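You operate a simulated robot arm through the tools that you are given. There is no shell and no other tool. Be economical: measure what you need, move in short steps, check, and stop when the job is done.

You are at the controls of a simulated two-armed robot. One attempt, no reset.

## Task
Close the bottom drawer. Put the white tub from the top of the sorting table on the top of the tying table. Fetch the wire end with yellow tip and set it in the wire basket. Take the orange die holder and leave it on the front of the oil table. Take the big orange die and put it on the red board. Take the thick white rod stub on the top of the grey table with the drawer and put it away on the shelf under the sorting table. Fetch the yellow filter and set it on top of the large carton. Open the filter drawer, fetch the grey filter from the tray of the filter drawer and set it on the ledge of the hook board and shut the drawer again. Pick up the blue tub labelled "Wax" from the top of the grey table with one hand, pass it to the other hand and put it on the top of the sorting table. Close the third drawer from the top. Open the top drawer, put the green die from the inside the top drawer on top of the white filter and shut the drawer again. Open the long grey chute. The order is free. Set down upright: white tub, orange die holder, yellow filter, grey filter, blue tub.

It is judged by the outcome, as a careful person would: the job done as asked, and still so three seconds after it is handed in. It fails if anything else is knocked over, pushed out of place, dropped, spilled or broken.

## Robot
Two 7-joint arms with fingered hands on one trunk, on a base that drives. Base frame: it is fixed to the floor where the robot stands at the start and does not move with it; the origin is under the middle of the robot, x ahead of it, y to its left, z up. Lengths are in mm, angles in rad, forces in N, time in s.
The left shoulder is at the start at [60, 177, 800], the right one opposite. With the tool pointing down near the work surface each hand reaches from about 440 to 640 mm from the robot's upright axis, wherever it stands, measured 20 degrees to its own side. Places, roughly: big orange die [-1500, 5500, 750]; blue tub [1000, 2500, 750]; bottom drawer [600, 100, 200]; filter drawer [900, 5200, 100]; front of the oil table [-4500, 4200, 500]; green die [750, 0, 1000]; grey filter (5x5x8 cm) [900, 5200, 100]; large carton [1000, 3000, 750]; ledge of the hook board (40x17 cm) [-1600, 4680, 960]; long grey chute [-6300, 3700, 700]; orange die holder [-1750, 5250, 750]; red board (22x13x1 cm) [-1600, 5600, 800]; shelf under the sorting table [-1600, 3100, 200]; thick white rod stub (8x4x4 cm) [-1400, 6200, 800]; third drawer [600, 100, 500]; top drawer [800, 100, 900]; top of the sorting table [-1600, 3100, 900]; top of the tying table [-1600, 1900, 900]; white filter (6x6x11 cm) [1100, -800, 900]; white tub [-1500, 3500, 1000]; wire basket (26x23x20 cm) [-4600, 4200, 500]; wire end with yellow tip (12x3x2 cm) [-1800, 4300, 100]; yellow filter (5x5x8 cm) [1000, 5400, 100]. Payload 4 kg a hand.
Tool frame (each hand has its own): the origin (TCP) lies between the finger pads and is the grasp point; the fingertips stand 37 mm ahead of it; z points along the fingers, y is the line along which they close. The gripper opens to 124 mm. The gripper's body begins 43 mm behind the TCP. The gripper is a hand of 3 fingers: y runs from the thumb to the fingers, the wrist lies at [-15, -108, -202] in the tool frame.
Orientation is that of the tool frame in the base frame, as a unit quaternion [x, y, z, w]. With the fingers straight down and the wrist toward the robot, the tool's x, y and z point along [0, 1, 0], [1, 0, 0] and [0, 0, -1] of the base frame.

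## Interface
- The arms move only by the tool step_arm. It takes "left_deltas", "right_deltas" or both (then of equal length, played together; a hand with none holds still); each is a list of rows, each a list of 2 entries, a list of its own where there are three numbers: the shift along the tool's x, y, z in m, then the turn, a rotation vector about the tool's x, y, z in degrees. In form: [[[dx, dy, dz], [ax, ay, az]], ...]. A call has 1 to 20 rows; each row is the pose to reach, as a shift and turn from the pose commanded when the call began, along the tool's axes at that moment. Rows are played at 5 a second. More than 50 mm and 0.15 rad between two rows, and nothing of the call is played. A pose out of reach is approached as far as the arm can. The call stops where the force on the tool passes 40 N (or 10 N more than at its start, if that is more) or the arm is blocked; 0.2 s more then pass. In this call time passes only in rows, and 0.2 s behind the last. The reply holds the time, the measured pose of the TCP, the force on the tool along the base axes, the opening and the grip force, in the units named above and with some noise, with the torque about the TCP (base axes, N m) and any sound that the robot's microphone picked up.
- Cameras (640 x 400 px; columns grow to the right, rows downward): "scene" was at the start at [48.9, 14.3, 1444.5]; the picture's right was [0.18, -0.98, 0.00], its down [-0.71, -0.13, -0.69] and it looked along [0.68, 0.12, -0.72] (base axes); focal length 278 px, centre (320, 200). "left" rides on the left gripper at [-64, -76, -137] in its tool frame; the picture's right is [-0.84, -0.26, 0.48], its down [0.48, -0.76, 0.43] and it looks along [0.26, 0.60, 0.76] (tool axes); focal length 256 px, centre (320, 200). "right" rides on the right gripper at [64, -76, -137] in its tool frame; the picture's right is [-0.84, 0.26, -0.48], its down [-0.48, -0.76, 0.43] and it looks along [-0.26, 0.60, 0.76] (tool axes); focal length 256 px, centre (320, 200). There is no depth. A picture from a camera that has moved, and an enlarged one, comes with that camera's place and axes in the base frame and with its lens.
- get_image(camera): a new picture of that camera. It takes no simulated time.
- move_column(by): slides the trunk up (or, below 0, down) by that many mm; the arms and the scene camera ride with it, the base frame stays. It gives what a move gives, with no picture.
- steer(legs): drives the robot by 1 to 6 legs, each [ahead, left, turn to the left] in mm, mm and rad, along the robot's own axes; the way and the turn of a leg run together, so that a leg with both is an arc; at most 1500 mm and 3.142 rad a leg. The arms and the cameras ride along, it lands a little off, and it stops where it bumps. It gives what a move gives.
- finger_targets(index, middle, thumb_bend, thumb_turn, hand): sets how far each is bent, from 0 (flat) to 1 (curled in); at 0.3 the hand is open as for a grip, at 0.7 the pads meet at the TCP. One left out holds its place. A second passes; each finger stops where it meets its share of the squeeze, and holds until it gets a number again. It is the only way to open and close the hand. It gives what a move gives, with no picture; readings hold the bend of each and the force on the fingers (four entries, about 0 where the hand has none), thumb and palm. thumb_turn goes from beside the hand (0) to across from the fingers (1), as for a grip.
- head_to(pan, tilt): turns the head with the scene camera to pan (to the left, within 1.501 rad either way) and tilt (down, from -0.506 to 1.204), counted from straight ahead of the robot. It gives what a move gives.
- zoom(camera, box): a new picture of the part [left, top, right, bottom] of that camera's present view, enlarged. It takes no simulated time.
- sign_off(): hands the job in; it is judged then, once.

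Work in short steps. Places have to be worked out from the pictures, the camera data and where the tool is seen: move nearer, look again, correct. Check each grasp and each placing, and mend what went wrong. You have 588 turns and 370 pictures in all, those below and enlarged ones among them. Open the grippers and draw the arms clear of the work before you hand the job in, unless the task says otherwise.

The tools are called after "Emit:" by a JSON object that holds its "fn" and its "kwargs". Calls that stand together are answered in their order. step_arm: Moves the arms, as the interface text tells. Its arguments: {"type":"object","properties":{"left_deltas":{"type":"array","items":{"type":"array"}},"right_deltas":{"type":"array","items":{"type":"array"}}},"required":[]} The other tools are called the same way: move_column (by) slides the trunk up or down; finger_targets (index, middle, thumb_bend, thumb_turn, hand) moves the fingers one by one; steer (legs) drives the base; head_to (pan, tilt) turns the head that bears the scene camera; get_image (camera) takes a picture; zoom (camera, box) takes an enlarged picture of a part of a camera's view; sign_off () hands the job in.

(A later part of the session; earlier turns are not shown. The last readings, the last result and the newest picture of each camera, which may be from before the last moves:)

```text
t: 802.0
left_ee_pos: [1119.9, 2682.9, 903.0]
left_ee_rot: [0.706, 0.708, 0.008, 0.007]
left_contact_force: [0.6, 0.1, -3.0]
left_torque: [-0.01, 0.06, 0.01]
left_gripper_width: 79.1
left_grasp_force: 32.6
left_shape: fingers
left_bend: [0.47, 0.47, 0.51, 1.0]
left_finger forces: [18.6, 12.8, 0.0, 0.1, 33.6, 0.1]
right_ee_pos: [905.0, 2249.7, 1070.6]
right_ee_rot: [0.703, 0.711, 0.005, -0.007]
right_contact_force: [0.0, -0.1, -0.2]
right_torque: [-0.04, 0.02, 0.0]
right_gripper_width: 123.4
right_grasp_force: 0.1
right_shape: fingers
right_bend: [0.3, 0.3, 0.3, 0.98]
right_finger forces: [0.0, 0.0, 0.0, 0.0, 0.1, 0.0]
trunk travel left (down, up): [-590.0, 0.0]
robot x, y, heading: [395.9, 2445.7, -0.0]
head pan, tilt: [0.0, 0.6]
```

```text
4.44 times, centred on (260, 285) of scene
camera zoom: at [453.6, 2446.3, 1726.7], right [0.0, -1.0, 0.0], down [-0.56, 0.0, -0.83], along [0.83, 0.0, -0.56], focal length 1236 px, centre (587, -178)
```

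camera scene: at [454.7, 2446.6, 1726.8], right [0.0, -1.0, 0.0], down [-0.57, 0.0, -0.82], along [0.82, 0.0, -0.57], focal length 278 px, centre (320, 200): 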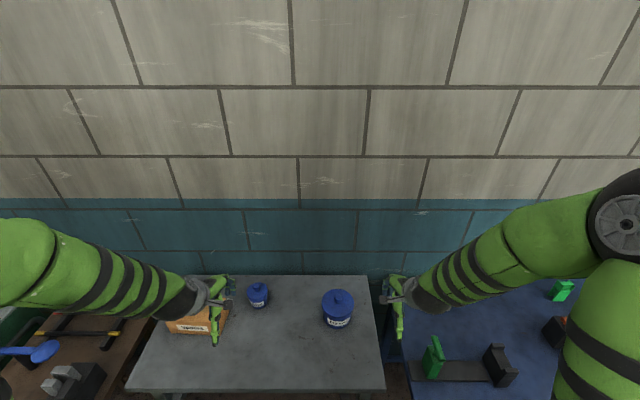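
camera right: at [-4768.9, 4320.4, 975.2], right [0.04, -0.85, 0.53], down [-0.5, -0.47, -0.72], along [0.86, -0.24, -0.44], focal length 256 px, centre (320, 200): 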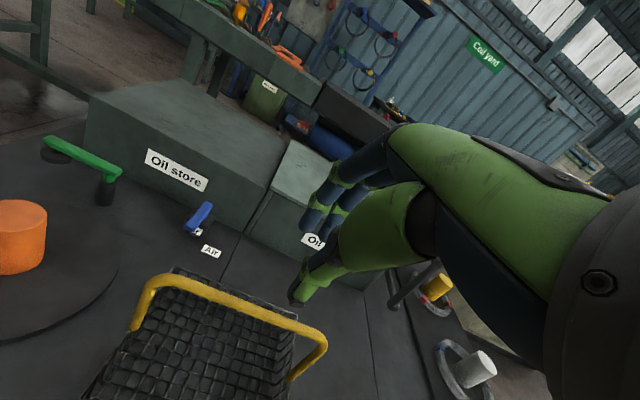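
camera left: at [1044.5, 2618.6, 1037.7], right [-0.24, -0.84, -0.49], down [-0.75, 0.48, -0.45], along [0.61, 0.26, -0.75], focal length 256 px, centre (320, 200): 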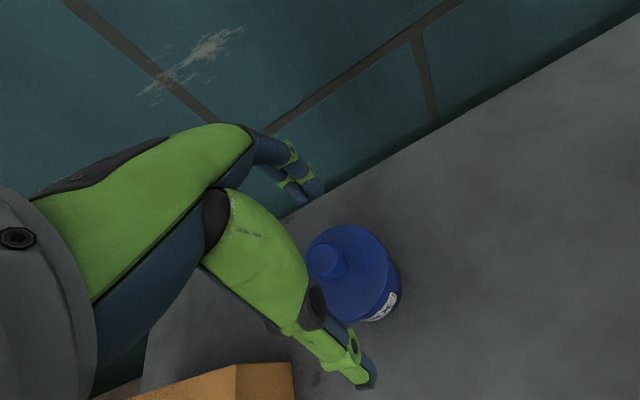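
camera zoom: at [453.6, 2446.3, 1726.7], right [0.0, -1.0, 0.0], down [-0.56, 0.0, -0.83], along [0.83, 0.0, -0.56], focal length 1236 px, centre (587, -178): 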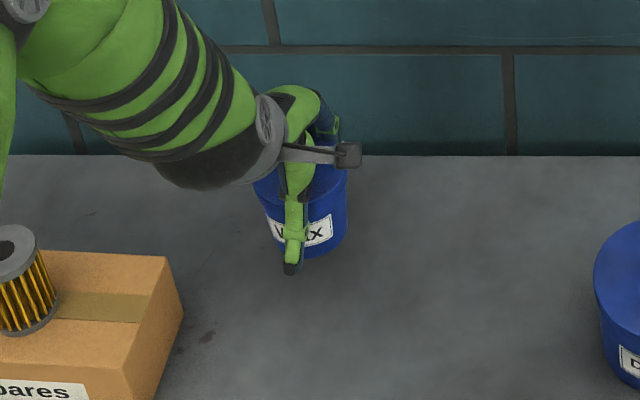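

The Wax tub is in the left hand. For the pass I set it on the free front of this table at (900, 2520), then hold it by the knob with the left hand while the right hand takes the body from the side.

Emit:
{"fn": "step_arm", "kwargs": {"left_deltas": [[[0, 0, -0.03], [0, 0, 0]], [[-0.027, -0.036, -0.03], [0, 0, 0]], [[-0.054, -0.073, -0.03], [0, 0, 0]], [[-0.081, -0.11, -0.03], [0, 0, 0]], [[-0.108, -0.147, -0.03], [0, 0, 0]], [[-0.135, -0.183, -0.03], [0, 0, 0]], [[-0.163, -0.22, -0.03], [0, 0, 0]], [[-0.163, -0.22, 0.01], [0, 0, 0]], [[-0.163, -0.22, 0.045], [0, 0, 0]]]}}

Emit:
{"fn": "zoom", "kwargs": {"camera": "scene", "box": [200, 240, 420, 400]}}

```text
t: 804.0
left_ee_pos: [902.9, 2520.0, 853.8]
left_ee_rot: [0.705, 0.709, 0.009, 0.007]
left_contact_force: [-0.3, 0.5, -2.6]
left_torque: [-0.02, 0.06, 0.01]
left_gripper_width: 78.9
left_grasp_force: 32.3
left_shape: fingers
left_bend: [0.47, 0.47, 0.51, 1.0]
left_finger forces: [18.3, 12.9, 0.0, 0.1, 33.0, 0.1]
right_ee_pos: [904.8, 2249.2, 1069.7]
right_ee_rot: [0.703, 0.711, 0.005, -0.007]
right_contact_force: [0.6, 0.3, -0.9]
right_torque: [0.03, -0.02, -0.01]
right_gripper_width: 123.4
right_grasp_force: 0.0
right_shape: fingers
right_bend: [0.3, 0.3, 0.3, 0.98]
right_finger forces: [0.1, 0.0, 0.0, 0.0, 0.0, 0.1]
trunk travel left (down, up): [-590.0, 0.0]
robot x, y, heading: [394.2, 2444.6, -0.001]
head pan, tilt: [0.0, 0.6]
```

```text
2.50 times, centred on (310, 320) of scene
camera zoom: at [454.1, 2446.3, 1726.9], right [0.0, -1.0, 0.0], down [-0.57, 0.0, -0.82], along [0.82, 0.0, -0.57], focal length 695 px, centre (345, -100)
```

zoom: 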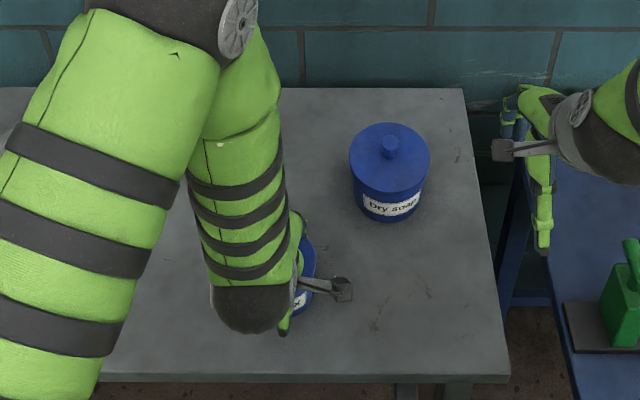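

I lower the last millimetres to the table.

Emit:
{"fn": "step_arm", "kwargs": {"left_deltas": [[[0, 0, 0.004], [0, 0, 0]], [[0, 0, 0.008], [0, 0, 0]], [[0, 0, 0.012], [0, 0, 0]]]}}

Emit:
{"fn": "finger_targets", "kwargs": {"hand": "left", "index": 0.36, "middle": 0.36, "thumb_bend": 0.36}}

Emit:
{"fn": "step_arm", "kwargs": {"left_deltas": [[[0, 0, -0.035], [0, 0, 0]], [[0, 0, -0.07], [0, 0, 0]]]}}

Emit:
{"fn": "get_image", "kwargs": {"camera": "left"}}

```text
t: 804.8
left_ee_pos: [903.6, 2519.3, 846.0]
left_ee_rot: [0.707, 0.707, 0.013, 0.012]
left_contact_force: [-6.5, 1.9, 29.2]
left_torque: [0.05, -0.79, 0.07]
left_gripper_width: 79.0
left_grasp_force: 35.3
left_shape: fingers
left_bend: [0.47, 0.47, 0.51, 1.0]
left_finger forces: [15.5, 12.8, 0.1, 0.0, 42.2, 0.1]
right_ee_pos: [905.2, 2250.2, 1070.3]
right_ee_rot: [0.702, 0.712, 0.005, -0.006]
right_contact_force: [0.2, 0.1, -1.2]
right_torque: [0.02, 0.02, -0.01]
right_gripper_width: 123.4
right_grasp_force: 0.0
right_shape: fingers
right_bend: [0.3, 0.3, 0.3, 0.98]
right_finger forces: [0.0, 0.0, 0.0, 0.1, 0.0, 0.1]
trunk travel left (down, up): [-590.0, 0.0]
robot x, y, heading: [394.7, 2446.6, 0.001]
head pan, tilt: [0.0, 0.6]
stopped in row 3 (left hand): the force on the tool passed its limit at 43 N (the readings are from after the stop); the commanded pose is now the measured one
```

```text
t: 805.8
left_ee_pos: [905.5, 2519.1, 842.9]
left_ee_rot: [0.706, 0.708, 0.011, 0.009]
left_contact_force: [-0.7, -0.3, 0.0]
left_torque: [-0.02, 0.01, 0.0]
left_gripper_width: 104.8
left_grasp_force: 0.0
left_shape: fingers
left_bend: [0.36, 0.36, 0.36, 0.98]
left_finger forces: [0.0, 0.0, 0.0, 0.0, 0.0, 0.1]
right_ee_pos: [904.6, 2249.8, 1070.5]
right_ee_rot: [0.703, 0.711, 0.004, -0.007]
right_contact_force: [-0.6, -0.4, -0.7]
right_torque: [0.01, 0.01, -0.03]
right_gripper_width: 123.2
right_grasp_force: 0.0
right_shape: fingers
right_bend: [0.3, 0.3, 0.3, 0.98]
right_finger forces: [0.0, 0.0, 0.0, 0.0, 0.2, 0.0]
trunk travel left (down, up): [-590.0, 0.0]
robot x, y, heading: [398.5, 2447.1, 0.011]
head pan, tilt: [0.0, 0.6]
```

```text
t: 806.4
left_ee_pos: [901.6, 2518.9, 914.8]
left_ee_rot: [0.707, 0.707, 0.01, 0.01]
left_contact_force: [0.4, 0.6, -0.2]
left_torque: [0.02, -0.01, -0.01]
left_gripper_width: 104.9
left_grasp_force: 0.1
left_shape: fingers
left_bend: [0.36, 0.36, 0.36, 0.98]
left_finger forces: [0.0, 0.0, 0.0, 0.1, 0.1, 0.0]
right_ee_pos: [905.2, 2249.8, 1068.7]
right_ee_rot: [0.703, 0.711, 0.004, -0.007]
right_contact_force: [-0.5, -0.2, -0.2]
right_torque: [-0.01, 0.0, -0.04]
right_gripper_width: 123.2
right_grasp_force: 0.0
right_shape: fingers
right_bend: [0.3, 0.3, 0.3, 0.98]
right_finger forces: [0.0, 0.1, 0.0, 0.0, 0.0, 0.0]
trunk travel left (down, up): [-590.0, 0.0]
robot x, y, heading: [395.8, 2444.5, 0.004]
head pan, tilt: [0.0, 0.6]
```

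```text
68 pictures are left
camera left: at [821.5, 2454.5, 1047.5], right [-0.24, -0.84, -0.49], down [-0.75, 0.48, -0.46], along [0.62, 0.26, -0.74], focal length 256 px, centre (320, 200)
```

left: 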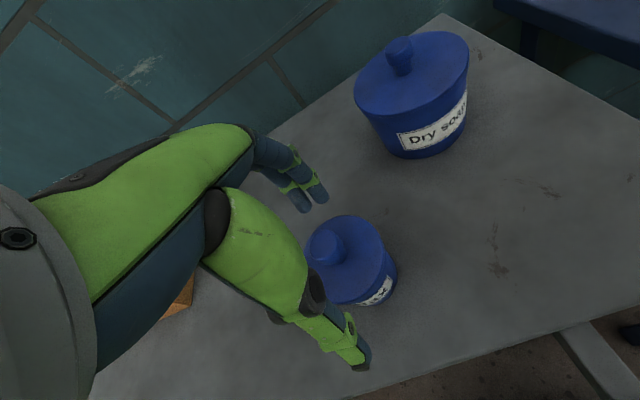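

I take the knob with the left fingertips: narrow the fingers, lower 24 mm and close.

Emit:
{"fn": "finger_targets", "kwargs": {"hand": "left", "index": 0.5, "middle": 0.5, "thumb_bend": 0.5}}

Emit:
{"fn": "step_arm", "kwargs": {"left_deltas": [[[0, 0.005, 0.012], [0, 0, 0]], [[0, 0.005, 0.024], [0, 0, 0]]]}}

Emit:
{"fn": "finger_targets", "kwargs": {"hand": "left", "index": 0.72, "middle": 0.72, "thumb_bend": 0.72}}

Emit:
{"fn": "get_image", "kwargs": {"camera": "left"}}

```text
t: 807.4
left_ee_pos: [901.9, 2517.9, 914.3]
left_ee_rot: [0.707, 0.708, 0.011, 0.01]
left_contact_force: [0.3, -0.2, 0.4]
left_torque: [0.04, -0.01, 0.04]
left_gripper_width: 62.0
left_grasp_force: 0.0
left_shape: fingers
left_bend: [0.5, 0.5, 0.5, 1.0]
left_finger forces: [0.0, 0.0, 0.0, 0.0, 0.1, 0.0]
right_ee_pos: [906.8, 2249.3, 1069.9]
right_ee_rot: [0.703, 0.711, 0.005, -0.007]
right_contact_force: [0.4, -0.3, -0.7]
right_torque: [0.01, 0.0, 0.0]
right_gripper_width: 123.1
right_grasp_force: 0.1
right_shape: fingers
right_bend: [0.3, 0.3, 0.3, 0.98]
right_finger forces: [0.0, 0.1, 0.0, 0.0, 0.0, 0.1]
trunk travel left (down, up): [-590.0, 0.0]
robot x, y, heading: [397.7, 2445.2, 0.007]
head pan, tilt: [0.0, 0.6]
```

```text
t: 808.0
left_ee_pos: [910.5, 2518.2, 894.4]
left_ee_rot: [0.706, 0.708, 0.014, 0.015]
left_contact_force: [0.4, 2.2, 37.7]
left_torque: [-0.09, -1.49, 0.12]
left_gripper_width: 61.2
left_grasp_force: 18.5
left_shape: fingers
left_bend: [0.49, 0.49, 0.5, 1.0]
left_finger forces: [26.4, 10.7, 0.0, 0.1, 0.1, 0.0]
right_ee_pos: [903.0, 2249.1, 1071.3]
right_ee_rot: [0.703, 0.711, 0.005, -0.006]
right_contact_force: [-0.6, 0.2, -0.3]
right_torque: [0.0, -0.03, 0.03]
right_gripper_width: 123.2
right_grasp_force: 0.0
right_shape: fingers
right_bend: [0.3, 0.3, 0.3, 0.98]
right_finger forces: [0.0, 0.0, 0.0, 0.0, 0.1, 0.0]
trunk travel left (down, up): [-590.0, 0.0]
robot x, y, heading: [397.1, 2444.9, 0.0]
head pan, tilt: [0.0, 0.6]
```

```text
t: 808.4
left_ee_pos: [911.8, 2518.0, 893.7]
left_ee_rot: [0.705, 0.709, 0.015, 0.017]
left_contact_force: [-3.9, -1.2, 17.3]
left_torque: [0.1, -0.09, 0.03]
left_gripper_width: 21.5
left_grasp_force: 30.8
left_shape: fingers
left_bend: [0.63, 0.63, 0.65, 1.0]
left_finger forces: [8.8, 15.7, 0.0, 0.1, 37.0, 0.0]
right_ee_pos: [904.1, 2248.6, 1069.1]
right_ee_rot: [0.703, 0.711, 0.005, -0.006]
right_contact_force: [-0.6, -0.9, 0.3]
right_torque: [0.03, 0.0, -0.02]
right_gripper_width: 123.6
right_grasp_force: 0.1
right_shape: fingers
right_bend: [0.3, 0.3, 0.3, 0.98]
right_finger forces: [0.1, 0.0, 0.0, 0.1, 0.1, 0.0]
trunk travel left (down, up): [-590.0, 0.0]
robot x, y, heading: [394.1, 2445.7, 0.006]
head pan, tilt: [0.0, 0.6]
stopped (left hand): the force on the tool passed its limit at 53 N (the readings are from after the stop); the commanded pose is now the measured one
```

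```text
67 pictures are left
camera left: at [831.0, 2453.3, 1026.0], right [-0.23, -0.84, -0.49], down [-0.74, 0.48, -0.47], along [0.63, 0.26, -0.73], focal length 256 px, centre (320, 200)
```

left: 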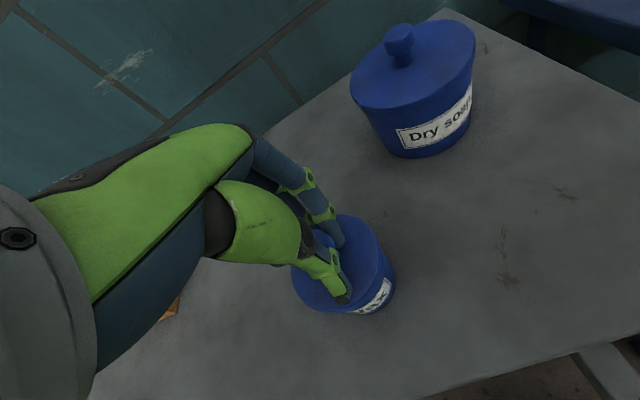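

Knob gripped. I lift 14 mm to check that the tub comes along.

Emit:
{"fn": "step_arm", "kwargs": {"left_deltas": [[[0, 0, -0.012], [0, 0, 0]], [[0, 0, -0.022], [0, 0, 0]]]}}

Emit:
{"fn": "zoom", "kwargs": {"camera": "left", "box": [230, 180, 430, 340]}}

```text
t: 809.0
left_ee_pos: [912.4, 2518.5, 913.3]
left_ee_rot: [0.704, 0.71, 0.014, 0.014]
left_contact_force: [1.0, 0.1, -2.0]
left_torque: [0.0, 0.0, 0.02]
left_gripper_width: 21.6
left_grasp_force: 23.3
left_shape: fingers
left_bend: [0.63, 0.64, 0.65, 1.0]
left_finger forces: [10.6, 12.9, 0.0, 0.2, 22.2, 0.1]
right_ee_pos: [904.8, 2250.7, 1070.0]
right_ee_rot: [0.703, 0.711, 0.004, -0.006]
right_contact_force: [0.1, 0.1, 0.9]
right_torque: [0.0, -0.01, -0.02]
right_gripper_width: 123.5
right_grasp_force: 0.0
right_shape: fingers
right_bend: [0.3, 0.3, 0.3, 0.98]
right_finger forces: [0.0, 0.0, 0.0, 0.1, 0.0, 0.0]
trunk travel left (down, up): [-590.0, 0.0]
robot x, y, heading: [397.9, 2445.5, 0.004]
head pan, tilt: [0.0, 0.6]
```

```text
2.50 times, centred on (330, 260) of left
camera zoom: at [830.6, 2454.7, 1046.5], right [-0.23, -0.84, -0.49], down [-0.74, 0.48, -0.47], along [0.63, 0.26, -0.74], focal length 640 px, centre (295, 50)
```

zoom: 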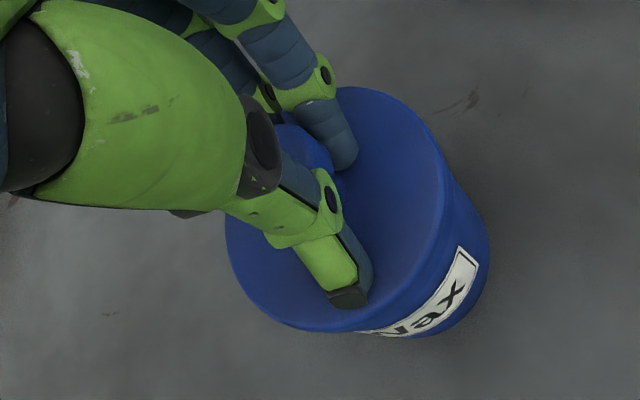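

The tub hangs 18 mm above the table. I lift it 27 mm more and move it slightly left/near, then prepare the right hand: tilt it so it points left (65° from vertical) with a ~100 mm opening.

Emit:
{"fn": "step_arm", "kwargs": {"left_deltas": [[[0.015, -0.015, -0.014], [0, 0, 0]], [[0.03, -0.03, -0.027], [0, 0, 0]]]}}

Emit:
{"fn": "finger_targets", "kwargs": {"hand": "right", "index": 0.37, "middle": 0.37, "thumb_bend": 0.37}}

Emit:
{"fn": "step_arm", "kwargs": {"right_deltas": [[[0, 0, 0], [0, 8, 0]], [[0, 0, 0], [0, 16, 0]], [[0, 0, 0], [0, 24, 0]], [[0, 0, 0], [0, 32, 0]], [[0, 0, 0], [0, 40, 0]], [[0, 0, 0], [0, 48, 0]], [[0, 0, 0], [0, 56, 0]], [[0, 0, 0], [0, 65, 0]]]}}

Emit:
{"fn": "get_image", "kwargs": {"camera": "scene"}}

```text
t: 809.6
left_ee_pos: [880.3, 2549.5, 940.1]
left_ee_rot: [0.706, 0.708, 0.015, 0.015]
left_contact_force: [-0.6, 0.2, -3.9]
left_torque: [-0.02, 0.0, -0.05]
left_gripper_width: 21.7
left_grasp_force: 23.2
left_shape: fingers
left_bend: [0.63, 0.64, 0.65, 1.0]
left_finger forces: [10.7, 13.0, 0.0, 0.0, 22.5, 0.1]
right_ee_pos: [905.6, 2250.3, 1071.1]
right_ee_rot: [0.703, 0.711, 0.005, -0.007]
right_contact_force: [0.9, 0.1, -0.3]
right_torque: [0.01, -0.01, 0.01]
right_gripper_width: 123.2
right_grasp_force: 0.2
right_shape: fingers
right_bend: [0.3, 0.3, 0.3, 0.98]
right_finger forces: [0.0, 0.1, 0.1, 0.0, 0.0, 0.1]
trunk travel left (down, up): [-590.0, 0.0]
robot x, y, heading: [394.7, 2442.7, 0.003]
head pan, tilt: [0.0, 0.6]
```

```text
t: 810.6
left_ee_pos: [879.9, 2548.3, 940.3]
left_ee_rot: [0.705, 0.709, 0.014, 0.016]
left_contact_force: [0.4, 0.4, -2.5]
left_torque: [0.02, 0.04, -0.01]
left_gripper_width: 21.2
left_grasp_force: 23.0
left_shape: fingers
left_bend: [0.63, 0.64, 0.65, 1.0]
left_finger forces: [10.5, 13.1, 0.1, 0.0, 22.4, 0.0]
right_ee_pos: [906.0, 2249.8, 1070.4]
right_ee_rot: [0.703, 0.711, 0.005, -0.007]
right_contact_force: [0.7, 0.1, 0.5]
right_torque: [0.01, -0.01, -0.03]
right_gripper_width: 102.6
right_grasp_force: 0.1
right_shape: fingers
right_bend: [0.37, 0.37, 0.37, 0.98]
right_finger forces: [0.0, 0.1, 0.1, 0.1, 0.0, 0.0]
trunk travel left (down, up): [-590.0, 0.0]
robot x, y, heading: [393.4, 2448.0, 0.008]
head pan, tilt: [0.0, 0.6]
```

```text
refused: row 8 steps farther than a row can; nothing moved
```

```text
65 pictures are left
camera scene: at [454.0, 2446.6, 1726.9], right [0.0, -1.0, 0.0], down [-0.57, 0.0, -0.82], along [0.82, 0.0, -0.57], focal length 278 px, centre (320, 200)
```

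scene: 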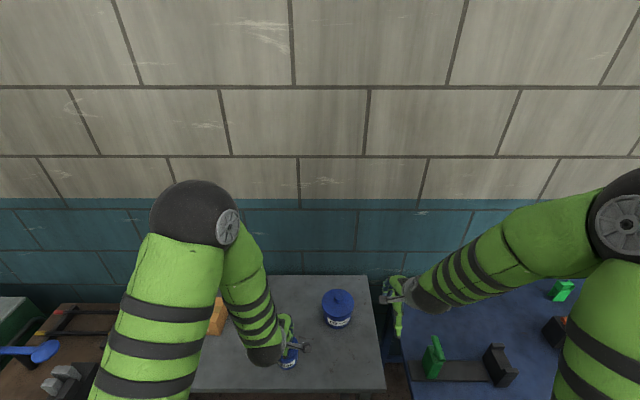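

Emit:
{"fn": "step_arm", "kwargs": {"right_deltas": [[[0, 0, 0], [0, 8, 0]], [[0, 0, 0], [0, 16, 0]], [[0, 0, 0], [0, 24, 0]], [[0, 0, 0], [0, 32, 0]], [[0, 0, 0], [0, 40, 0]], [[0, 0, 0], [0, 48, 0]], [[0, 0, 0], [0, 56, 0]], [[0, 0, 0], [0, 64, 0]]]}}

Emit:
{"fn": "get_image", "kwargs": {"camera": "right"}}

```text
t: 812.4
left_ee_pos: [881.0, 2548.7, 940.7]
left_ee_rot: [0.704, 0.71, 0.014, 0.015]
left_contact_force: [-0.3, 0.0, -3.3]
left_torque: [0.02, 0.04, 0.01]
left_gripper_width: 21.2
left_grasp_force: 22.9
left_shape: fingers
left_bend: [0.63, 0.64, 0.65, 1.0]
left_finger forces: [10.7, 13.3, 0.0, 0.0, 22.4, 0.1]
right_ee_pos: [905.1, 2250.6, 1070.1]
right_ee_rot: [0.593, 0.6, 0.377, -0.383]
right_contact_force: [-1.2, 0.2, -0.8]
right_torque: [-0.03, 0.0, 0.03]
right_gripper_width: 102.8
right_grasp_force: 0.0
right_shape: fingers
right_bend: [0.37, 0.37, 0.37, 0.98]
right_finger forces: [0.0, 0.1, 0.0, 0.0, 0.0, 0.1]
trunk travel left (down, up): [-590.0, 0.0]
robot x, y, heading: [392.0, 2447.3, 0.003]
head pan, tilt: [0.0, 0.6]
```

```text
64 pictures are left
camera right: at [831.5, 2151.3, 1186.2], right [0.26, -0.79, -0.56], down [-0.76, 0.18, -0.62], along [0.59, 0.59, -0.55], focal length 256 px, centre (320, 200)
```

right: 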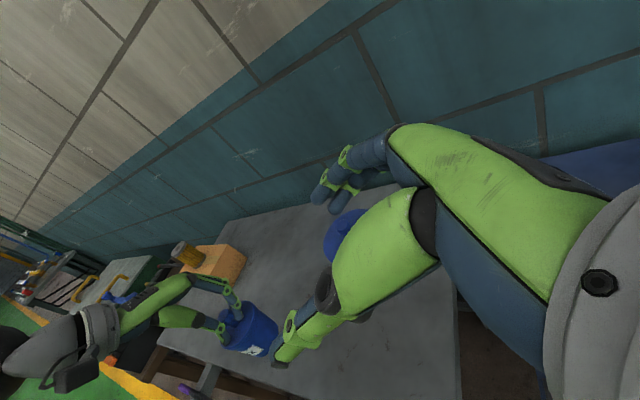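

Right hand points left as planned. I bring it to the approach point beside the tub.

Emit:
{"fn": "step_arm", "kwargs": {"right_deltas": [[[-0.019, -0.006, 0.034], [0, 0, 0]], [[-0.038, -0.012, 0.068], [0, 0, 0]], [[-0.057, -0.018, 0.102], [0, 0, 0]], [[-0.075, -0.023, 0.135], [0, 0, 0]]]}}

Emit:
{"fn": "get_image", "kwargs": {"camera": "right"}}

Emit:
{"fn": "zoom", "kwargs": {"camera": "scene", "box": [200, 240, 440, 400]}}

```text
t: 813.4
left_ee_pos: [880.2, 2548.6, 940.0]
left_ee_rot: [0.705, 0.709, 0.014, 0.015]
left_contact_force: [0.0, 0.9, -3.4]
left_torque: [0.0, 0.03, 0.02]
left_gripper_width: 21.1
left_grasp_force: 23.4
left_shape: fingers
left_bend: [0.63, 0.64, 0.65, 1.0]
left_finger forces: [10.7, 13.3, 0.1, 0.1, 22.7, 0.1]
right_ee_pos: [881.1, 2339.3, 945.5]
right_ee_rot: [0.593, 0.6, 0.376, -0.383]
right_contact_force: [0.6, -0.4, -0.1]
right_torque: [0.02, -0.03, -0.03]
right_gripper_width: 102.7
right_grasp_force: 0.1
right_shape: fingers
right_bend: [0.37, 0.37, 0.37, 0.98]
right_finger forces: [0.1, 0.0, 0.1, 0.1, 0.1, 0.0]
trunk travel left (down, up): [-590.0, 0.0]
robot x, y, heading: [395.9, 2445.5, 0.001]
head pan, tilt: [0.0, 0.6]
```

```text
63 pictures are left
camera right: at [806.6, 2241.9, 1061.5], right [0.26, -0.79, -0.55], down [-0.76, 0.18, -0.62], along [0.59, 0.59, -0.56], focal length 256 px, centre (320, 200)
```

right: 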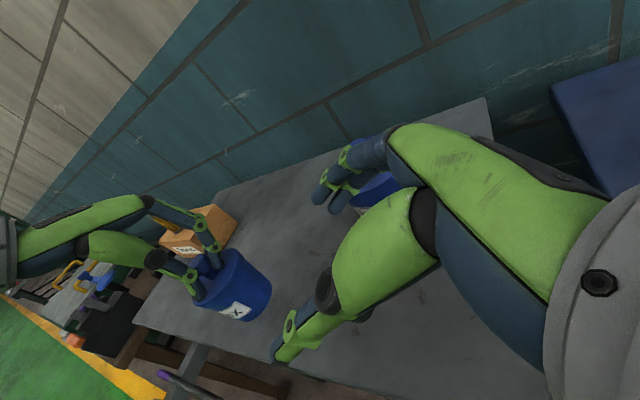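

```text
2.50 times, centred on (320, 320) of scene
camera zoom: at [454.3, 2446.6, 1726.9], right [0.0, -1.0, 0.0], down [-0.57, 0.0, -0.82], along [0.82, 0.0, -0.57], focal length 695 px, centre (320, -100)
```

zoom: 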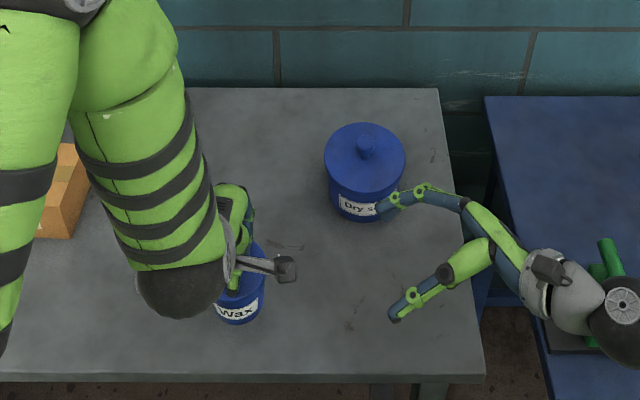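

Clear of the Dry soap tub. I advance 130 mm along the tool axis and check.

Emit:
{"fn": "step_arm", "kwargs": {"right_deltas": [[[0, 0, 0.045], [0, 0, 0]], [[0, 0, 0.09], [0, 0, 0]], [[0, 0, 0.13], [0, 0, 0]]]}}

Emit:
{"fn": "get_image", "kwargs": {"camera": "right"}}

Emit:
{"fn": "zoom", "kwargs": {"camera": "scene", "box": [220, 280, 380, 400]}}

```text
t: 814.2
left_ee_pos: [881.0, 2549.7, 939.8]
left_ee_rot: [0.705, 0.709, 0.015, 0.016]
left_contact_force: [0.2, 0.1, -3.5]
left_torque: [0.01, 0.08, 0.0]
left_gripper_width: 21.1
left_grasp_force: 23.2
left_shape: fingers
left_bend: [0.63, 0.64, 0.65, 1.0]
left_finger forces: [10.7, 13.4, 0.0, 0.0, 22.6, 0.1]
right_ee_pos: [880.0, 2458.8, 889.0]
right_ee_rot: [0.594, 0.6, 0.376, -0.382]
right_contact_force: [-0.8, -0.1, 0.8]
right_torque: [0.01, -0.01, -0.02]
right_gripper_width: 102.8
right_grasp_force: 0.0
right_shape: fingers
right_bend: [0.37, 0.37, 0.37, 0.98]
right_finger forces: [0.0, 0.0, 0.0, 0.0, 0.0, 0.1]
trunk travel left (down, up): [-590.0, 0.0]
robot x, y, heading: [394.9, 2444.7, 0.004]
head pan, tilt: [0.0, 0.6]
```

```text
61 pictures are left
camera right: at [805.2, 2360.6, 1005.9], right [0.26, -0.79, -0.55], down [-0.76, 0.18, -0.62], along [0.59, 0.59, -0.56], focal length 256 px, centre (320, 200)
```

right: 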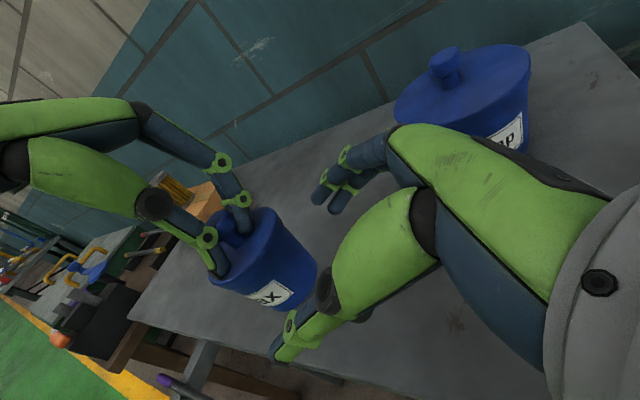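

```text
3.33 times, centred on (300, 340) of scene
camera zoom: at [454.5, 2447.3, 1726.9], right [0.0, -1.0, 0.0], down [-0.57, 0.0, -0.82], along [0.82, 0.0, -0.57], focal length 927 px, centre (387, -267)
```

zoom: 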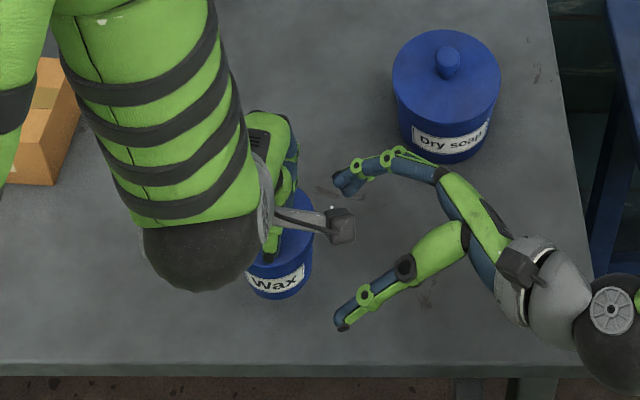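

Aligned. I advance the remaining 88 mm so the right fingers surround the tub body.

Emit:
{"fn": "step_arm", "kwargs": {"right_deltas": [[[0, 0, 0.03], [0, 0, 0]], [[0, 0, 0.06], [0, 0, 0]], [[0, 0, 0.086], [0, 0, 0]]]}}

Emit:
{"fn": "get_image", "kwargs": {"camera": "right"}}

Emit:
{"fn": "zoom", "kwargs": {"camera": "left", "box": [200, 150, 440, 340]}}

```text
t: 815.0
left_ee_pos: [880.3, 2548.8, 940.8]
left_ee_rot: [0.705, 0.709, 0.015, 0.015]
left_contact_force: [0.6, 0.5, -3.3]
left_torque: [0.01, 0.0, 0.02]
left_gripper_width: 21.4
left_grasp_force: 23.2
left_shape: fingers
left_bend: [0.63, 0.64, 0.65, 1.0]
left_finger forces: [10.8, 13.3, 0.0, 0.0, 22.7, 0.1]
right_ee_pos: [878.0, 2536.9, 853.9]
right_ee_rot: [0.594, 0.599, 0.376, -0.383]
right_contact_force: [-0.1, 0.7, -0.6]
right_torque: [0.0, -0.02, 0.01]
right_gripper_width: 102.2
right_grasp_force: 0.0
right_shape: fingers
right_bend: [0.37, 0.37, 0.37, 0.98]
right_finger forces: [0.1, 0.0, 0.1, 0.0, 0.0, 0.1]
trunk travel left (down, up): [-590.0, 0.0]
robot x, y, heading: [395.9, 2444.6, 0.002]
head pan, tilt: [0.0, 0.6]
```

```text
59 pictures are left
camera right: at [804.1, 2438.3, 969.6], right [0.26, -0.79, -0.55], down [-0.76, 0.18, -0.62], along [0.59, 0.59, -0.56], focal length 256 px, centre (320, 200)
```

right: 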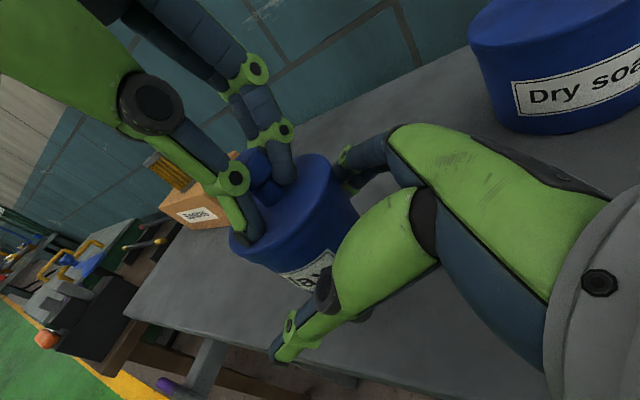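

```text
2.11 times, centred on (320, 245) of left
camera zoom: at [799.6, 2484.3, 1072.4], right [-0.23, -0.84, -0.49], down [-0.74, 0.48, -0.47], along [0.63, 0.26, -0.74], focal length 539 px, centre (320, 105)
```

zoom: 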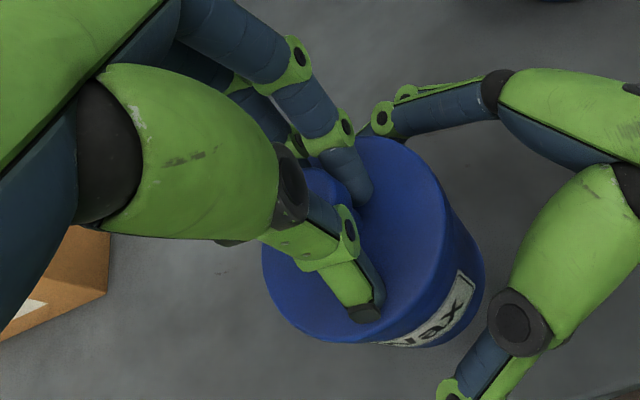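

Both hands are around the tub. I shift the right hand 8 mm forward to centre it and close.

Emit:
{"fn": "step_arm", "kwargs": {"right_deltas": [[[0, 0.008, 0.004], [0, 0, 0]]]}}

Emit:
{"fn": "finger_targets", "kwargs": {"hand": "right", "index": 0.6, "middle": 0.6, "thumb_bend": 0.6}}

Emit:
{"fn": "get_image", "kwargs": {"camera": "right"}}

```text
t: 815.4
left_ee_pos: [880.3, 2549.2, 940.6]
left_ee_rot: [0.704, 0.71, 0.014, 0.015]
left_contact_force: [0.0, -0.1, -1.8]
left_torque: [-0.02, -0.01, 0.02]
left_gripper_width: 21.2
left_grasp_force: 23.0
left_shape: fingers
left_bend: [0.63, 0.64, 0.65, 1.0]
left_finger forces: [10.7, 13.3, 0.0, 0.1, 22.7, 0.0]
right_ee_pos: [885.9, 2540.4, 851.3]
right_ee_rot: [0.595, 0.599, 0.376, -0.382]
right_contact_force: [-0.7, -0.3, -0.1]
right_torque: [0.02, 0.01, 0.01]
right_gripper_width: 102.6
right_grasp_force: 0.2
right_shape: fingers
right_bend: [0.37, 0.37, 0.37, 0.98]
right_finger forces: [0.0, 0.0, 0.0, 0.1, 0.0, 0.1]
trunk travel left (down, up): [-590.0, 0.0]
robot x, y, heading: [393.6, 2445.9, -0.0]
head pan, tilt: [0.0, 0.6]
```

```text
t: 816.4
left_ee_pos: [881.3, 2547.5, 939.8]
left_ee_rot: [0.704, 0.71, 0.015, 0.015]
left_contact_force: [9.8, 3.6, 0.2]
left_torque: [0.2, -0.63, 0.09]
left_gripper_width: 20.3
left_grasp_force: 22.9
left_shape: fingers
left_bend: [0.63, 0.63, 0.65, 1.0]
left_finger forces: [10.9, 19.5, 0.0, 0.0, 15.7, 0.0]
right_ee_pos: [886.1, 2539.9, 851.3]
right_ee_rot: [0.592, 0.6, 0.376, -0.384]
right_contact_force: [-10.1, -1.9, 0.2]
right_torque: [-0.04, -0.21, 0.0]
right_gripper_width: 68.8
right_grasp_force: 28.7
right_shape: fingers
right_bend: [0.52, 0.52, 0.51, 1.0]
right_finger forces: [13.7, 9.6, 0.0, 0.0, 33.6, 0.1]
trunk travel left (down, up): [-590.0, 0.0]
robot x, y, heading: [396.7, 2445.1, 0.006]
head pan, tilt: [0.0, 0.6]
```

```text
57 pictures are left
camera right: at [811.5, 2441.2, 967.1], right [0.26, -0.79, -0.55], down [-0.76, 0.18, -0.62], along [0.59, 0.59, -0.56], focal length 256 px, centre (320, 200)
```

right: 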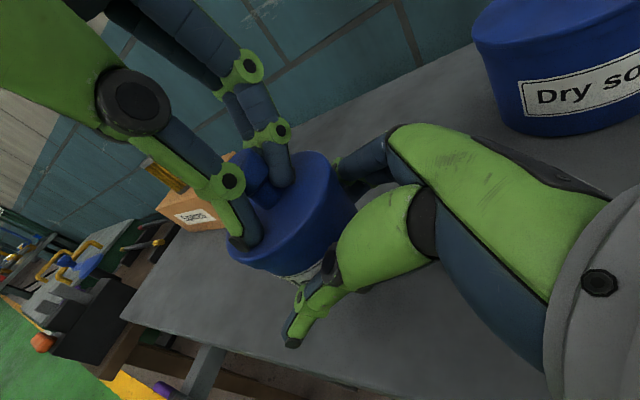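

The right hand holds the body (29 N). I release the knob with the left hand and lift it away.

Emit:
{"fn": "finger_targets", "kwargs": {"hand": "left", "index": 0.45, "middle": 0.45, "thumb_bend": 0.45}}

Emit:
{"fn": "step_arm", "kwargs": {"left_deltas": [[[0, 0, -0.03], [0, 0, 0]], [[0, 0, -0.07], [0, 0, 0]], [[0.02, 0, -0.11], [0, 0, 0]], [[0.06, 0, -0.14], [0, 0, 0]], [[0.1, 0, -0.16], [0, 0, 0]]]}}

Emit:
{"fn": "get_image", "kwargs": {"camera": "right"}}

```text
t: 817.4
left_ee_pos: [880.7, 2548.7, 940.3]
left_ee_rot: [0.706, 0.708, 0.014, 0.015]
left_contact_force: [-0.5, 0.1, 5.4]
left_torque: [0.03, -0.21, 0.02]
left_gripper_width: 77.1
left_grasp_force: 3.0
left_shape: fingers
left_bend: [0.45, 0.45, 0.45, 0.99]
left_finger forces: [1.3, 4.2, 0.0, 0.0, 0.1, 0.0]
right_ee_pos: [886.1, 2539.7, 851.3]
right_ee_rot: [0.595, 0.599, 0.376, -0.382]
right_contact_force: [1.2, -0.6, -5.1]
right_torque: [-0.1, 0.28, -0.04]
right_gripper_width: 68.5
right_grasp_force: 28.6
right_shape: fingers
right_bend: [0.51, 0.52, 0.52, 1.0]
right_finger forces: [20.2, 10.3, 0.0, 0.0, 28.3, 0.0]
trunk travel left (down, up): [-590.0, 0.0]
robot x, y, heading: [393.2, 2445.6, 0.001]
head pan, tilt: [0.0, 0.6]
```

```text
t: 818.6
left_ee_pos: [872.1, 2649.2, 1100.2]
left_ee_rot: [0.705, 0.709, 0.014, 0.016]
left_contact_force: [0.0, 0.4, -0.1]
left_torque: [-0.01, -0.03, 0.01]
left_gripper_width: 77.5
left_grasp_force: 0.0
left_shape: fingers
left_bend: [0.45, 0.45, 0.45, 0.99]
left_finger forces: [0.0, 0.0, 0.1, 0.0, 0.1, 0.0]
right_ee_pos: [886.9, 2540.7, 852.4]
right_ee_rot: [0.593, 0.6, 0.376, -0.383]
right_contact_force: [0.7, 1.3, -0.4]
right_torque: [0.0, 0.0, 0.02]
right_gripper_width: 68.7
right_grasp_force: 29.6
right_shape: fingers
right_bend: [0.51, 0.52, 0.52, 1.0]
right_finger forces: [18.9, 10.6, 0.0, 0.1, 29.1, 0.0]
trunk travel left (down, up): [-590.0, 0.0]
robot x, y, heading: [395.5, 2444.8, 0.007]
head pan, tilt: [0.0, 0.6]
```

```text
56 pictures are left
camera right: at [811.4, 2441.7, 967.5], right [0.26, -0.79, -0.55], down [-0.76, 0.18, -0.62], along [0.59, 0.59, -0.56], focal length 256 px, centre (320, 200)
```

right: 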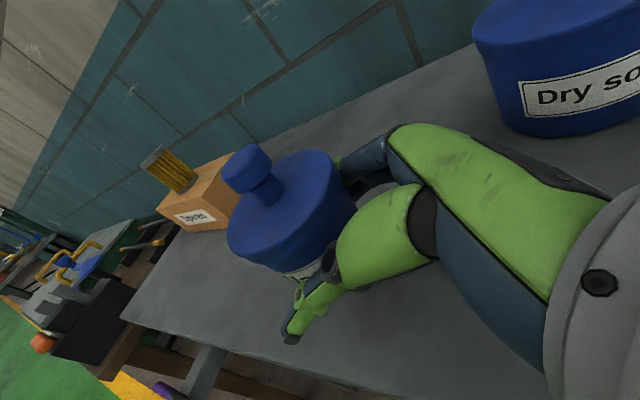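

The right hand has it. I lift it 100 mm and verify.

Emit:
{"fn": "step_arm", "kwargs": {"right_deltas": [[[0.036, 0, -0.017], [0, 0, 0]], [[0.073, 0, -0.034], [0, 0, 0]], [[0.1, 0, -0.047], [0, 0, 0]]]}}

Emit:
{"fn": "get_image", "kwargs": {"camera": "right"}}

Emit:
{"fn": "get_image", "kwargs": {"camera": "scene"}}

```text
t: 819.4
left_ee_pos: [872.2, 2648.1, 1100.7]
left_ee_rot: [0.705, 0.709, 0.014, 0.015]
left_contact_force: [-0.8, 0.1, 0.2]
left_torque: [-0.02, -0.01, -0.01]
left_gripper_width: 77.5
left_grasp_force: 0.0
left_shape: fingers
left_bend: [0.45, 0.45, 0.45, 0.99]
left_finger forces: [0.0, 0.1, 0.0, 0.1, 0.0, 0.0]
right_ee_pos: [886.8, 2539.7, 962.8]
right_ee_rot: [0.593, 0.6, 0.376, -0.383]
right_contact_force: [0.2, 0.5, -2.6]
right_torque: [-0.03, 0.02, -0.01]
right_gripper_width: 68.8
right_grasp_force: 28.9
right_shape: fingers
right_bend: [0.51, 0.52, 0.52, 1.0]
right_finger forces: [18.5, 10.6, 0.1, 0.0, 28.7, 0.0]
trunk travel left (down, up): [-590.0, 0.0]
robot x, y, heading: [388.6, 2446.2, 0.006]
head pan, tilt: [0.0, 0.6]
```

```text
55 pictures are left
camera right: at [811.6, 2441.2, 1078.1], right [0.26, -0.79, -0.55], down [-0.76, 0.18, -0.62], along [0.59, 0.59, -0.56], focal length 256 px, centre (320, 200)
```

right: 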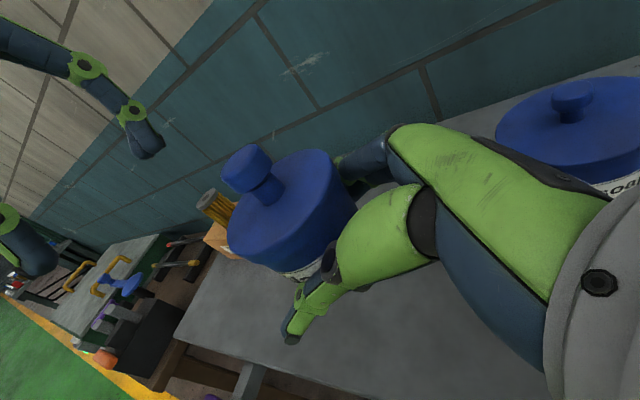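

```text
54 pictures are left
camera scene: at [453.5, 2447.1, 1726.8], right [0.0, -1.0, 0.0], down [-0.56, 0.0, -0.83], along [0.83, 0.0, -0.56], focal length 278 px, centre (320, 200)
```

scene: 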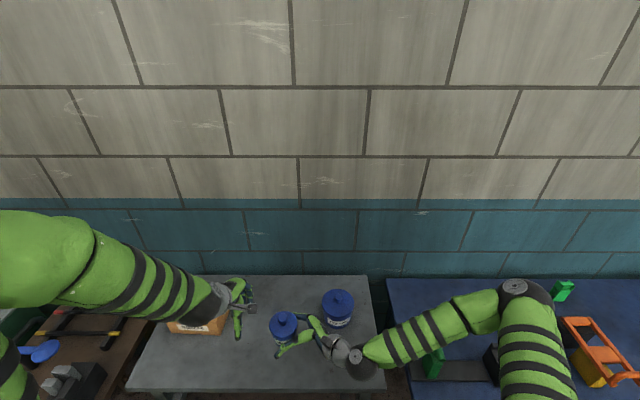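

The pass succeeded; the tub is in the right hand. For a cleaner final placement I set it down here, closer to the right, and re-grip it with the same right hand from above.

Emit:
{"fn": "step_arm", "kwargs": {"right_deltas": [[[-0.021, 0, -0.045], [0, 0, 0]], [[-0.042, 0, -0.09], [0, 0, 0]], [[-0.083, 0, -0.071], [0, 0, 0]], [[-0.123, 0, -0.052], [0, 0, 0]], [[-0.16, 0, -0.035], [0, 0, 0]], [[-0.168, 0, -0.031], [0, 0, 0]], [[-0.174, 0, -0.028], [0, 0, 0]]]}}

Emit:
{"fn": "get_image", "kwargs": {"camera": "right"}}

```text
t: 821.0
left_ee_pos: [871.9, 2649.0, 1100.2]
left_ee_rot: [0.705, 0.709, 0.014, 0.015]
left_contact_force: [0.4, 0.7, 0.6]
left_torque: [0.0, 0.01, 0.0]
left_gripper_width: 77.6
left_grasp_force: 0.1
left_shape: fingers
left_bend: [0.45, 0.45, 0.45, 0.99]
left_finger forces: [0.0, 0.1, 0.1, 0.1, 0.0, 0.1]
right_ee_pos: [887.9, 2440.9, 816.1]
right_ee_rot: [0.593, 0.6, 0.376, -0.383]
right_contact_force: [1.6, 0.2, -3.3]
right_torque: [-0.05, 0.02, 0.0]
right_gripper_width: 68.6
right_grasp_force: 27.9
right_shape: fingers
right_bend: [0.52, 0.52, 0.52, 1.0]
right_finger forces: [18.0, 10.4, 0.0, 0.1, 27.9, 0.0]
trunk travel left (down, up): [-590.0, 0.0]
robot x, y, heading: [395.5, 2446.5, 0.004]
head pan, tilt: [0.0, 0.6]
```

```text
53 pictures are left
camera right: at [812.6, 2341.7, 931.7], right [0.26, -0.79, -0.55], down [-0.76, 0.18, -0.62], along [0.59, 0.59, -0.56], focal length 256 px, centre (320, 200)
```

right: 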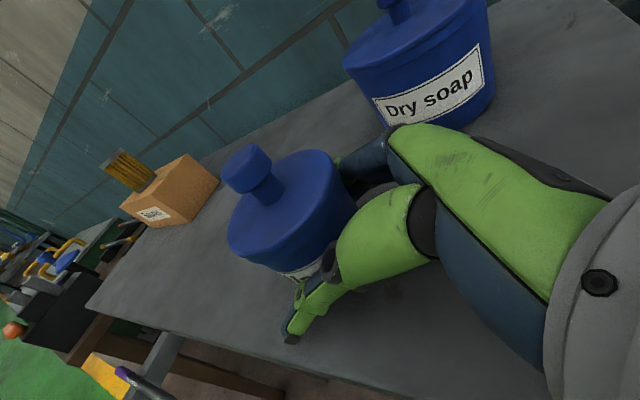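

I lower in 3 mm steps until it touches the table.

Emit:
{"fn": "step_arm", "kwargs": {"right_deltas": [[[-0.0027, 0, 0.0013], [0, 0, 0]], [[-0.0054, 0, 0.0025], [0, 0, 0]], [[-0.0082, 0, 0.0038], [0, 0, 0]], [[-0.011, 0, 0.005], [0, 0, 0]], [[-0.0136, 0, 0.0063], [0, 0, 0]]]}}

```text
t: 822.2
left_ee_pos: [871.4, 2648.2, 1100.8]
left_ee_rot: [0.705, 0.708, 0.015, 0.016]
left_contact_force: [-0.6, 0.1, -0.2]
left_torque: [0.04, 0.0, 0.03]
left_gripper_width: 77.6
left_grasp_force: 0.0
left_shape: fingers
left_bend: [0.45, 0.45, 0.45, 0.99]
left_finger forces: [0.0, 0.1, 0.0, 0.0, 0.0, 0.1]
right_ee_pos: [887.5, 2440.4, 804.6]
right_ee_rot: [0.591, 0.601, 0.379, -0.382]
right_contact_force: [-0.4, -5.7, 30.1]
right_torque: [0.86, -1.02, -0.22]
right_gripper_width: 68.4
right_grasp_force: 42.6
right_shape: fingers
right_bend: [0.51, 0.52, 0.52, 1.0]
right_finger forces: [17.3, 40.1, 0.0, 0.0, 27.5, 0.0]
trunk travel left (down, up): [-590.0, 0.0]
robot x, y, heading: [395.1, 2448.7, 0.006]
head pan, tilt: [0.0, 0.6]
```

Touchdown. I relieve, open, and withdraw along the tool axis.

Emit:
{"fn": "step_arm", "kwargs": {"right_deltas": [[[0.003, 0, -0.0014], [0, 0, 0]]]}}

Emit:
{"fn": "finger_targets", "kwargs": {"hand": "right", "index": 0.37, "middle": 0.37, "thumb_bend": 0.37}}

Emit:
{"fn": "step_arm", "kwargs": {"right_deltas": [[[0, 0, -0.04], [0, 0, 0]], [[0, 0, -0.085], [0, 0, 0]], [[0, 0, -0.13], [0, 0, 0]], [[0.02, 0, -0.165], [0, 0, 0]], [[0.055, 0, -0.19], [0, 0, 0]], [[0.095, 0, -0.2], [0, 0, 0]]]}}

Emit:
{"fn": "get_image", "kwargs": {"camera": "right"}}

```text
t: 822.6
left_ee_pos: [872.2, 2649.4, 1100.7]
left_ee_rot: [0.704, 0.71, 0.015, 0.015]
left_contact_force: [-0.4, -0.2, -0.4]
left_torque: [0.02, -0.01, 0.01]
left_gripper_width: 77.4
left_grasp_force: 0.0
left_shape: fingers
left_bend: [0.45, 0.45, 0.45, 0.99]
left_finger forces: [0.1, 0.0, 0.1, 0.1, 0.0, 0.0]
right_ee_pos: [886.9, 2438.9, 806.6]
right_ee_rot: [0.593, 0.6, 0.376, -0.383]
right_contact_force: [2.0, -0.2, 21.2]
right_torque: [0.72, -0.87, -0.15]
right_gripper_width: 68.3
right_grasp_force: 38.4
right_shape: fingers
right_bend: [0.51, 0.51, 0.52, 1.0]
right_finger forces: [18.2, 32.1, 0.0, 0.0, 26.5, 0.1]
trunk travel left (down, up): [-590.0, 0.0]
robot x, y, heading: [395.4, 2446.4, 0.001]
head pan, tilt: [0.0, 0.6]
```

```text
t: 823.6
left_ee_pos: [871.9, 2648.6, 1099.6]
left_ee_rot: [0.705, 0.709, 0.014, 0.015]
left_contact_force: [0.2, -0.1, -0.2]
left_torque: [-0.04, 0.04, -0.03]
left_gripper_width: 77.6
left_grasp_force: 0.1
left_shape: fingers
left_bend: [0.45, 0.45, 0.45, 0.99]
left_finger forces: [0.0, 0.1, 0.0, 0.0, 0.0, 0.0]
right_ee_pos: [885.9, 2439.9, 804.7]
right_ee_rot: [0.594, 0.6, 0.375, -0.383]
right_contact_force: [-4.0, 1.7, 10.6]
right_torque: [0.38, -0.4, 0.2]
right_gripper_width: 101.7
right_grasp_force: 5.4
right_shape: fingers
right_bend: [0.37, 0.39, 0.37, 0.98]
right_finger forces: [0.0, 9.8, 0.1, 0.1, 0.1, 0.0]
trunk travel left (down, up): [-590.0, 0.0]
robot x, y, heading: [395.9, 2448.0, 0.003]
head pan, tilt: [0.0, 0.6]
```

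```text
t: 825.0
left_ee_pos: [873.7, 2648.5, 1099.6]
left_ee_rot: [0.705, 0.709, 0.015, 0.016]
left_contact_force: [-0.1, 0.5, -0.2]
left_torque: [-0.01, -0.03, -0.02]
left_gripper_width: 77.8
left_grasp_force: 0.0
left_shape: fingers
left_bend: [0.45, 0.45, 0.45, 0.99]
left_finger forces: [0.0, 0.1, 0.0, 0.1, 0.1, 0.0]
right_ee_pos: [889.4, 2300.0, 975.5]
right_ee_rot: [0.593, 0.6, 0.377, -0.382]
right_contact_force: [-0.2, -0.4, 0.1]
right_torque: [-0.02, -0.03, 0.0]
right_gripper_width: 102.2
right_grasp_force: 0.0
right_shape: fingers
right_bend: [0.37, 0.37, 0.37, 0.98]
right_finger forces: [0.1, 0.0, 0.0, 0.1, 0.0, 0.0]
trunk travel left (down, up): [-590.0, 0.0]
robot x, y, heading: [392.1, 2444.7, 0.006]
head pan, tilt: [0.0, 0.6]
```

```text
52 pictures are left
camera right: at [814.9, 2201.6, 1091.8], right [0.26, -0.79, -0.55], down [-0.76, 0.18, -0.62], along [0.59, 0.59, -0.56], focal length 256 px, centre (320, 200)
```

right: 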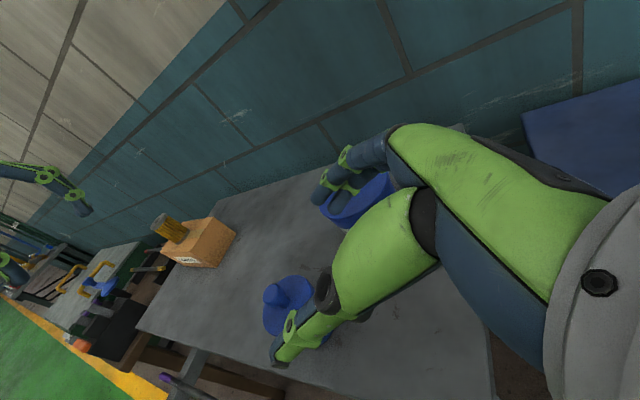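

Tub stands. I raise the right hand and rotate it back to pointing down.

Emit:
{"fn": "step_arm", "kwargs": {"right_deltas": [[[0.036, 0, -0.017], [0, 0, 0]], [[0.073, 0, -0.034], [0, 0, 0]], [[0.073, 0, -0.034], [0, -8, 0]], [[0.073, 0, -0.034], [0, -16, 0]], [[0.073, 0, -0.034], [0, -24, 0]], [[0.073, 0, -0.034], [0, -32, 0]], [[0.073, 0, -0.034], [0, -40, 0]], [[0.073, 0, -0.034], [0, -48, 0]], [[0.073, 0, -0.034], [0, -56, 0]], [[0.073, 0, -0.034], [0, -64, 0]]]}}

Emit:
{"fn": "zoom", "kwargs": {"camera": "scene", "box": [220, 260, 400, 400]}}

Emit:
{"fn": "get_image", "kwargs": {"camera": "right"}}

```text
t: 827.2
left_ee_pos: [871.4, 2649.7, 1100.2]
left_ee_rot: [0.705, 0.709, 0.014, 0.016]
left_contact_force: [0.8, -0.7, 0.5]
left_torque: [0.01, -0.01, 0.0]
left_gripper_width: 77.3
left_grasp_force: 0.0
left_shape: fingers
left_bend: [0.45, 0.45, 0.45, 0.99]
left_finger forces: [0.0, 0.1, 0.1, 0.0, 0.1, 0.0]
right_ee_pos: [890.1, 2299.6, 1056.3]
right_ee_rot: [0.703, 0.711, 0.004, -0.005]
right_contact_force: [-0.1, 0.8, 1.3]
right_torque: [-0.05, 0.01, 0.02]
right_gripper_width: 102.0
right_grasp_force: 0.0
right_shape: fingers
right_bend: [0.37, 0.37, 0.37, 0.98]
right_finger forces: [0.1, 0.0, 0.0, 0.1, 0.0, 0.0]
trunk travel left (down, up): [-590.0, 0.0]
robot x, y, heading: [393.5, 2447.3, 0.005]
head pan, tilt: [0.0, 0.6]
```

```text
2.86 times, centred on (310, 330) of scene
camera zoom: at [453.1, 2449.0, 1726.9], right [0.0, -1.0, 0.0], down [-0.56, 0.0, -0.83], along [0.83, 0.0, -0.56], focal length 794 px, centre (349, -171)
```

zoom: 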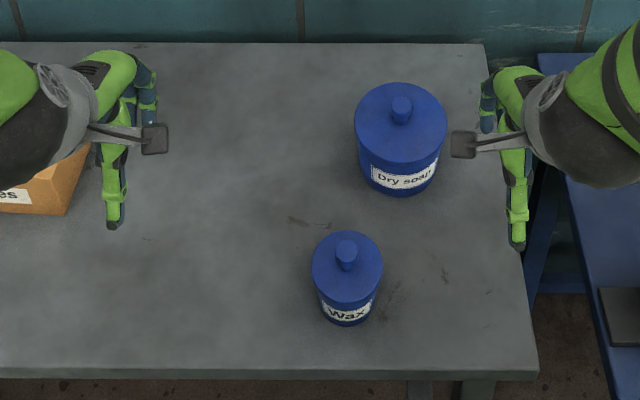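

```text
50 pictures are left
camera right: at [813.0, 2360.5, 1194.3], right [0.27, -0.84, 0.47], down [-0.76, -0.49, -0.44], along [0.6, -0.24, -0.77], focal length 256 px, centre (320, 200)
```

right: 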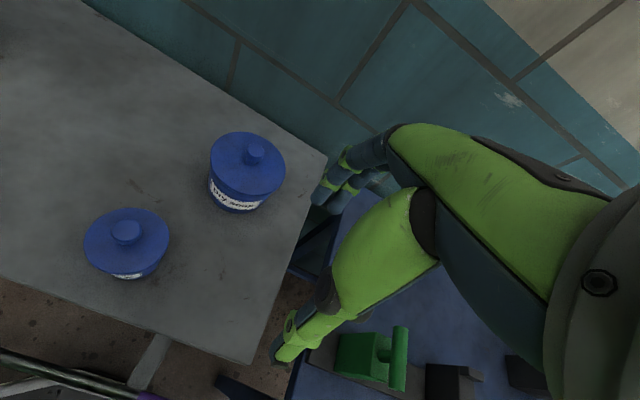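

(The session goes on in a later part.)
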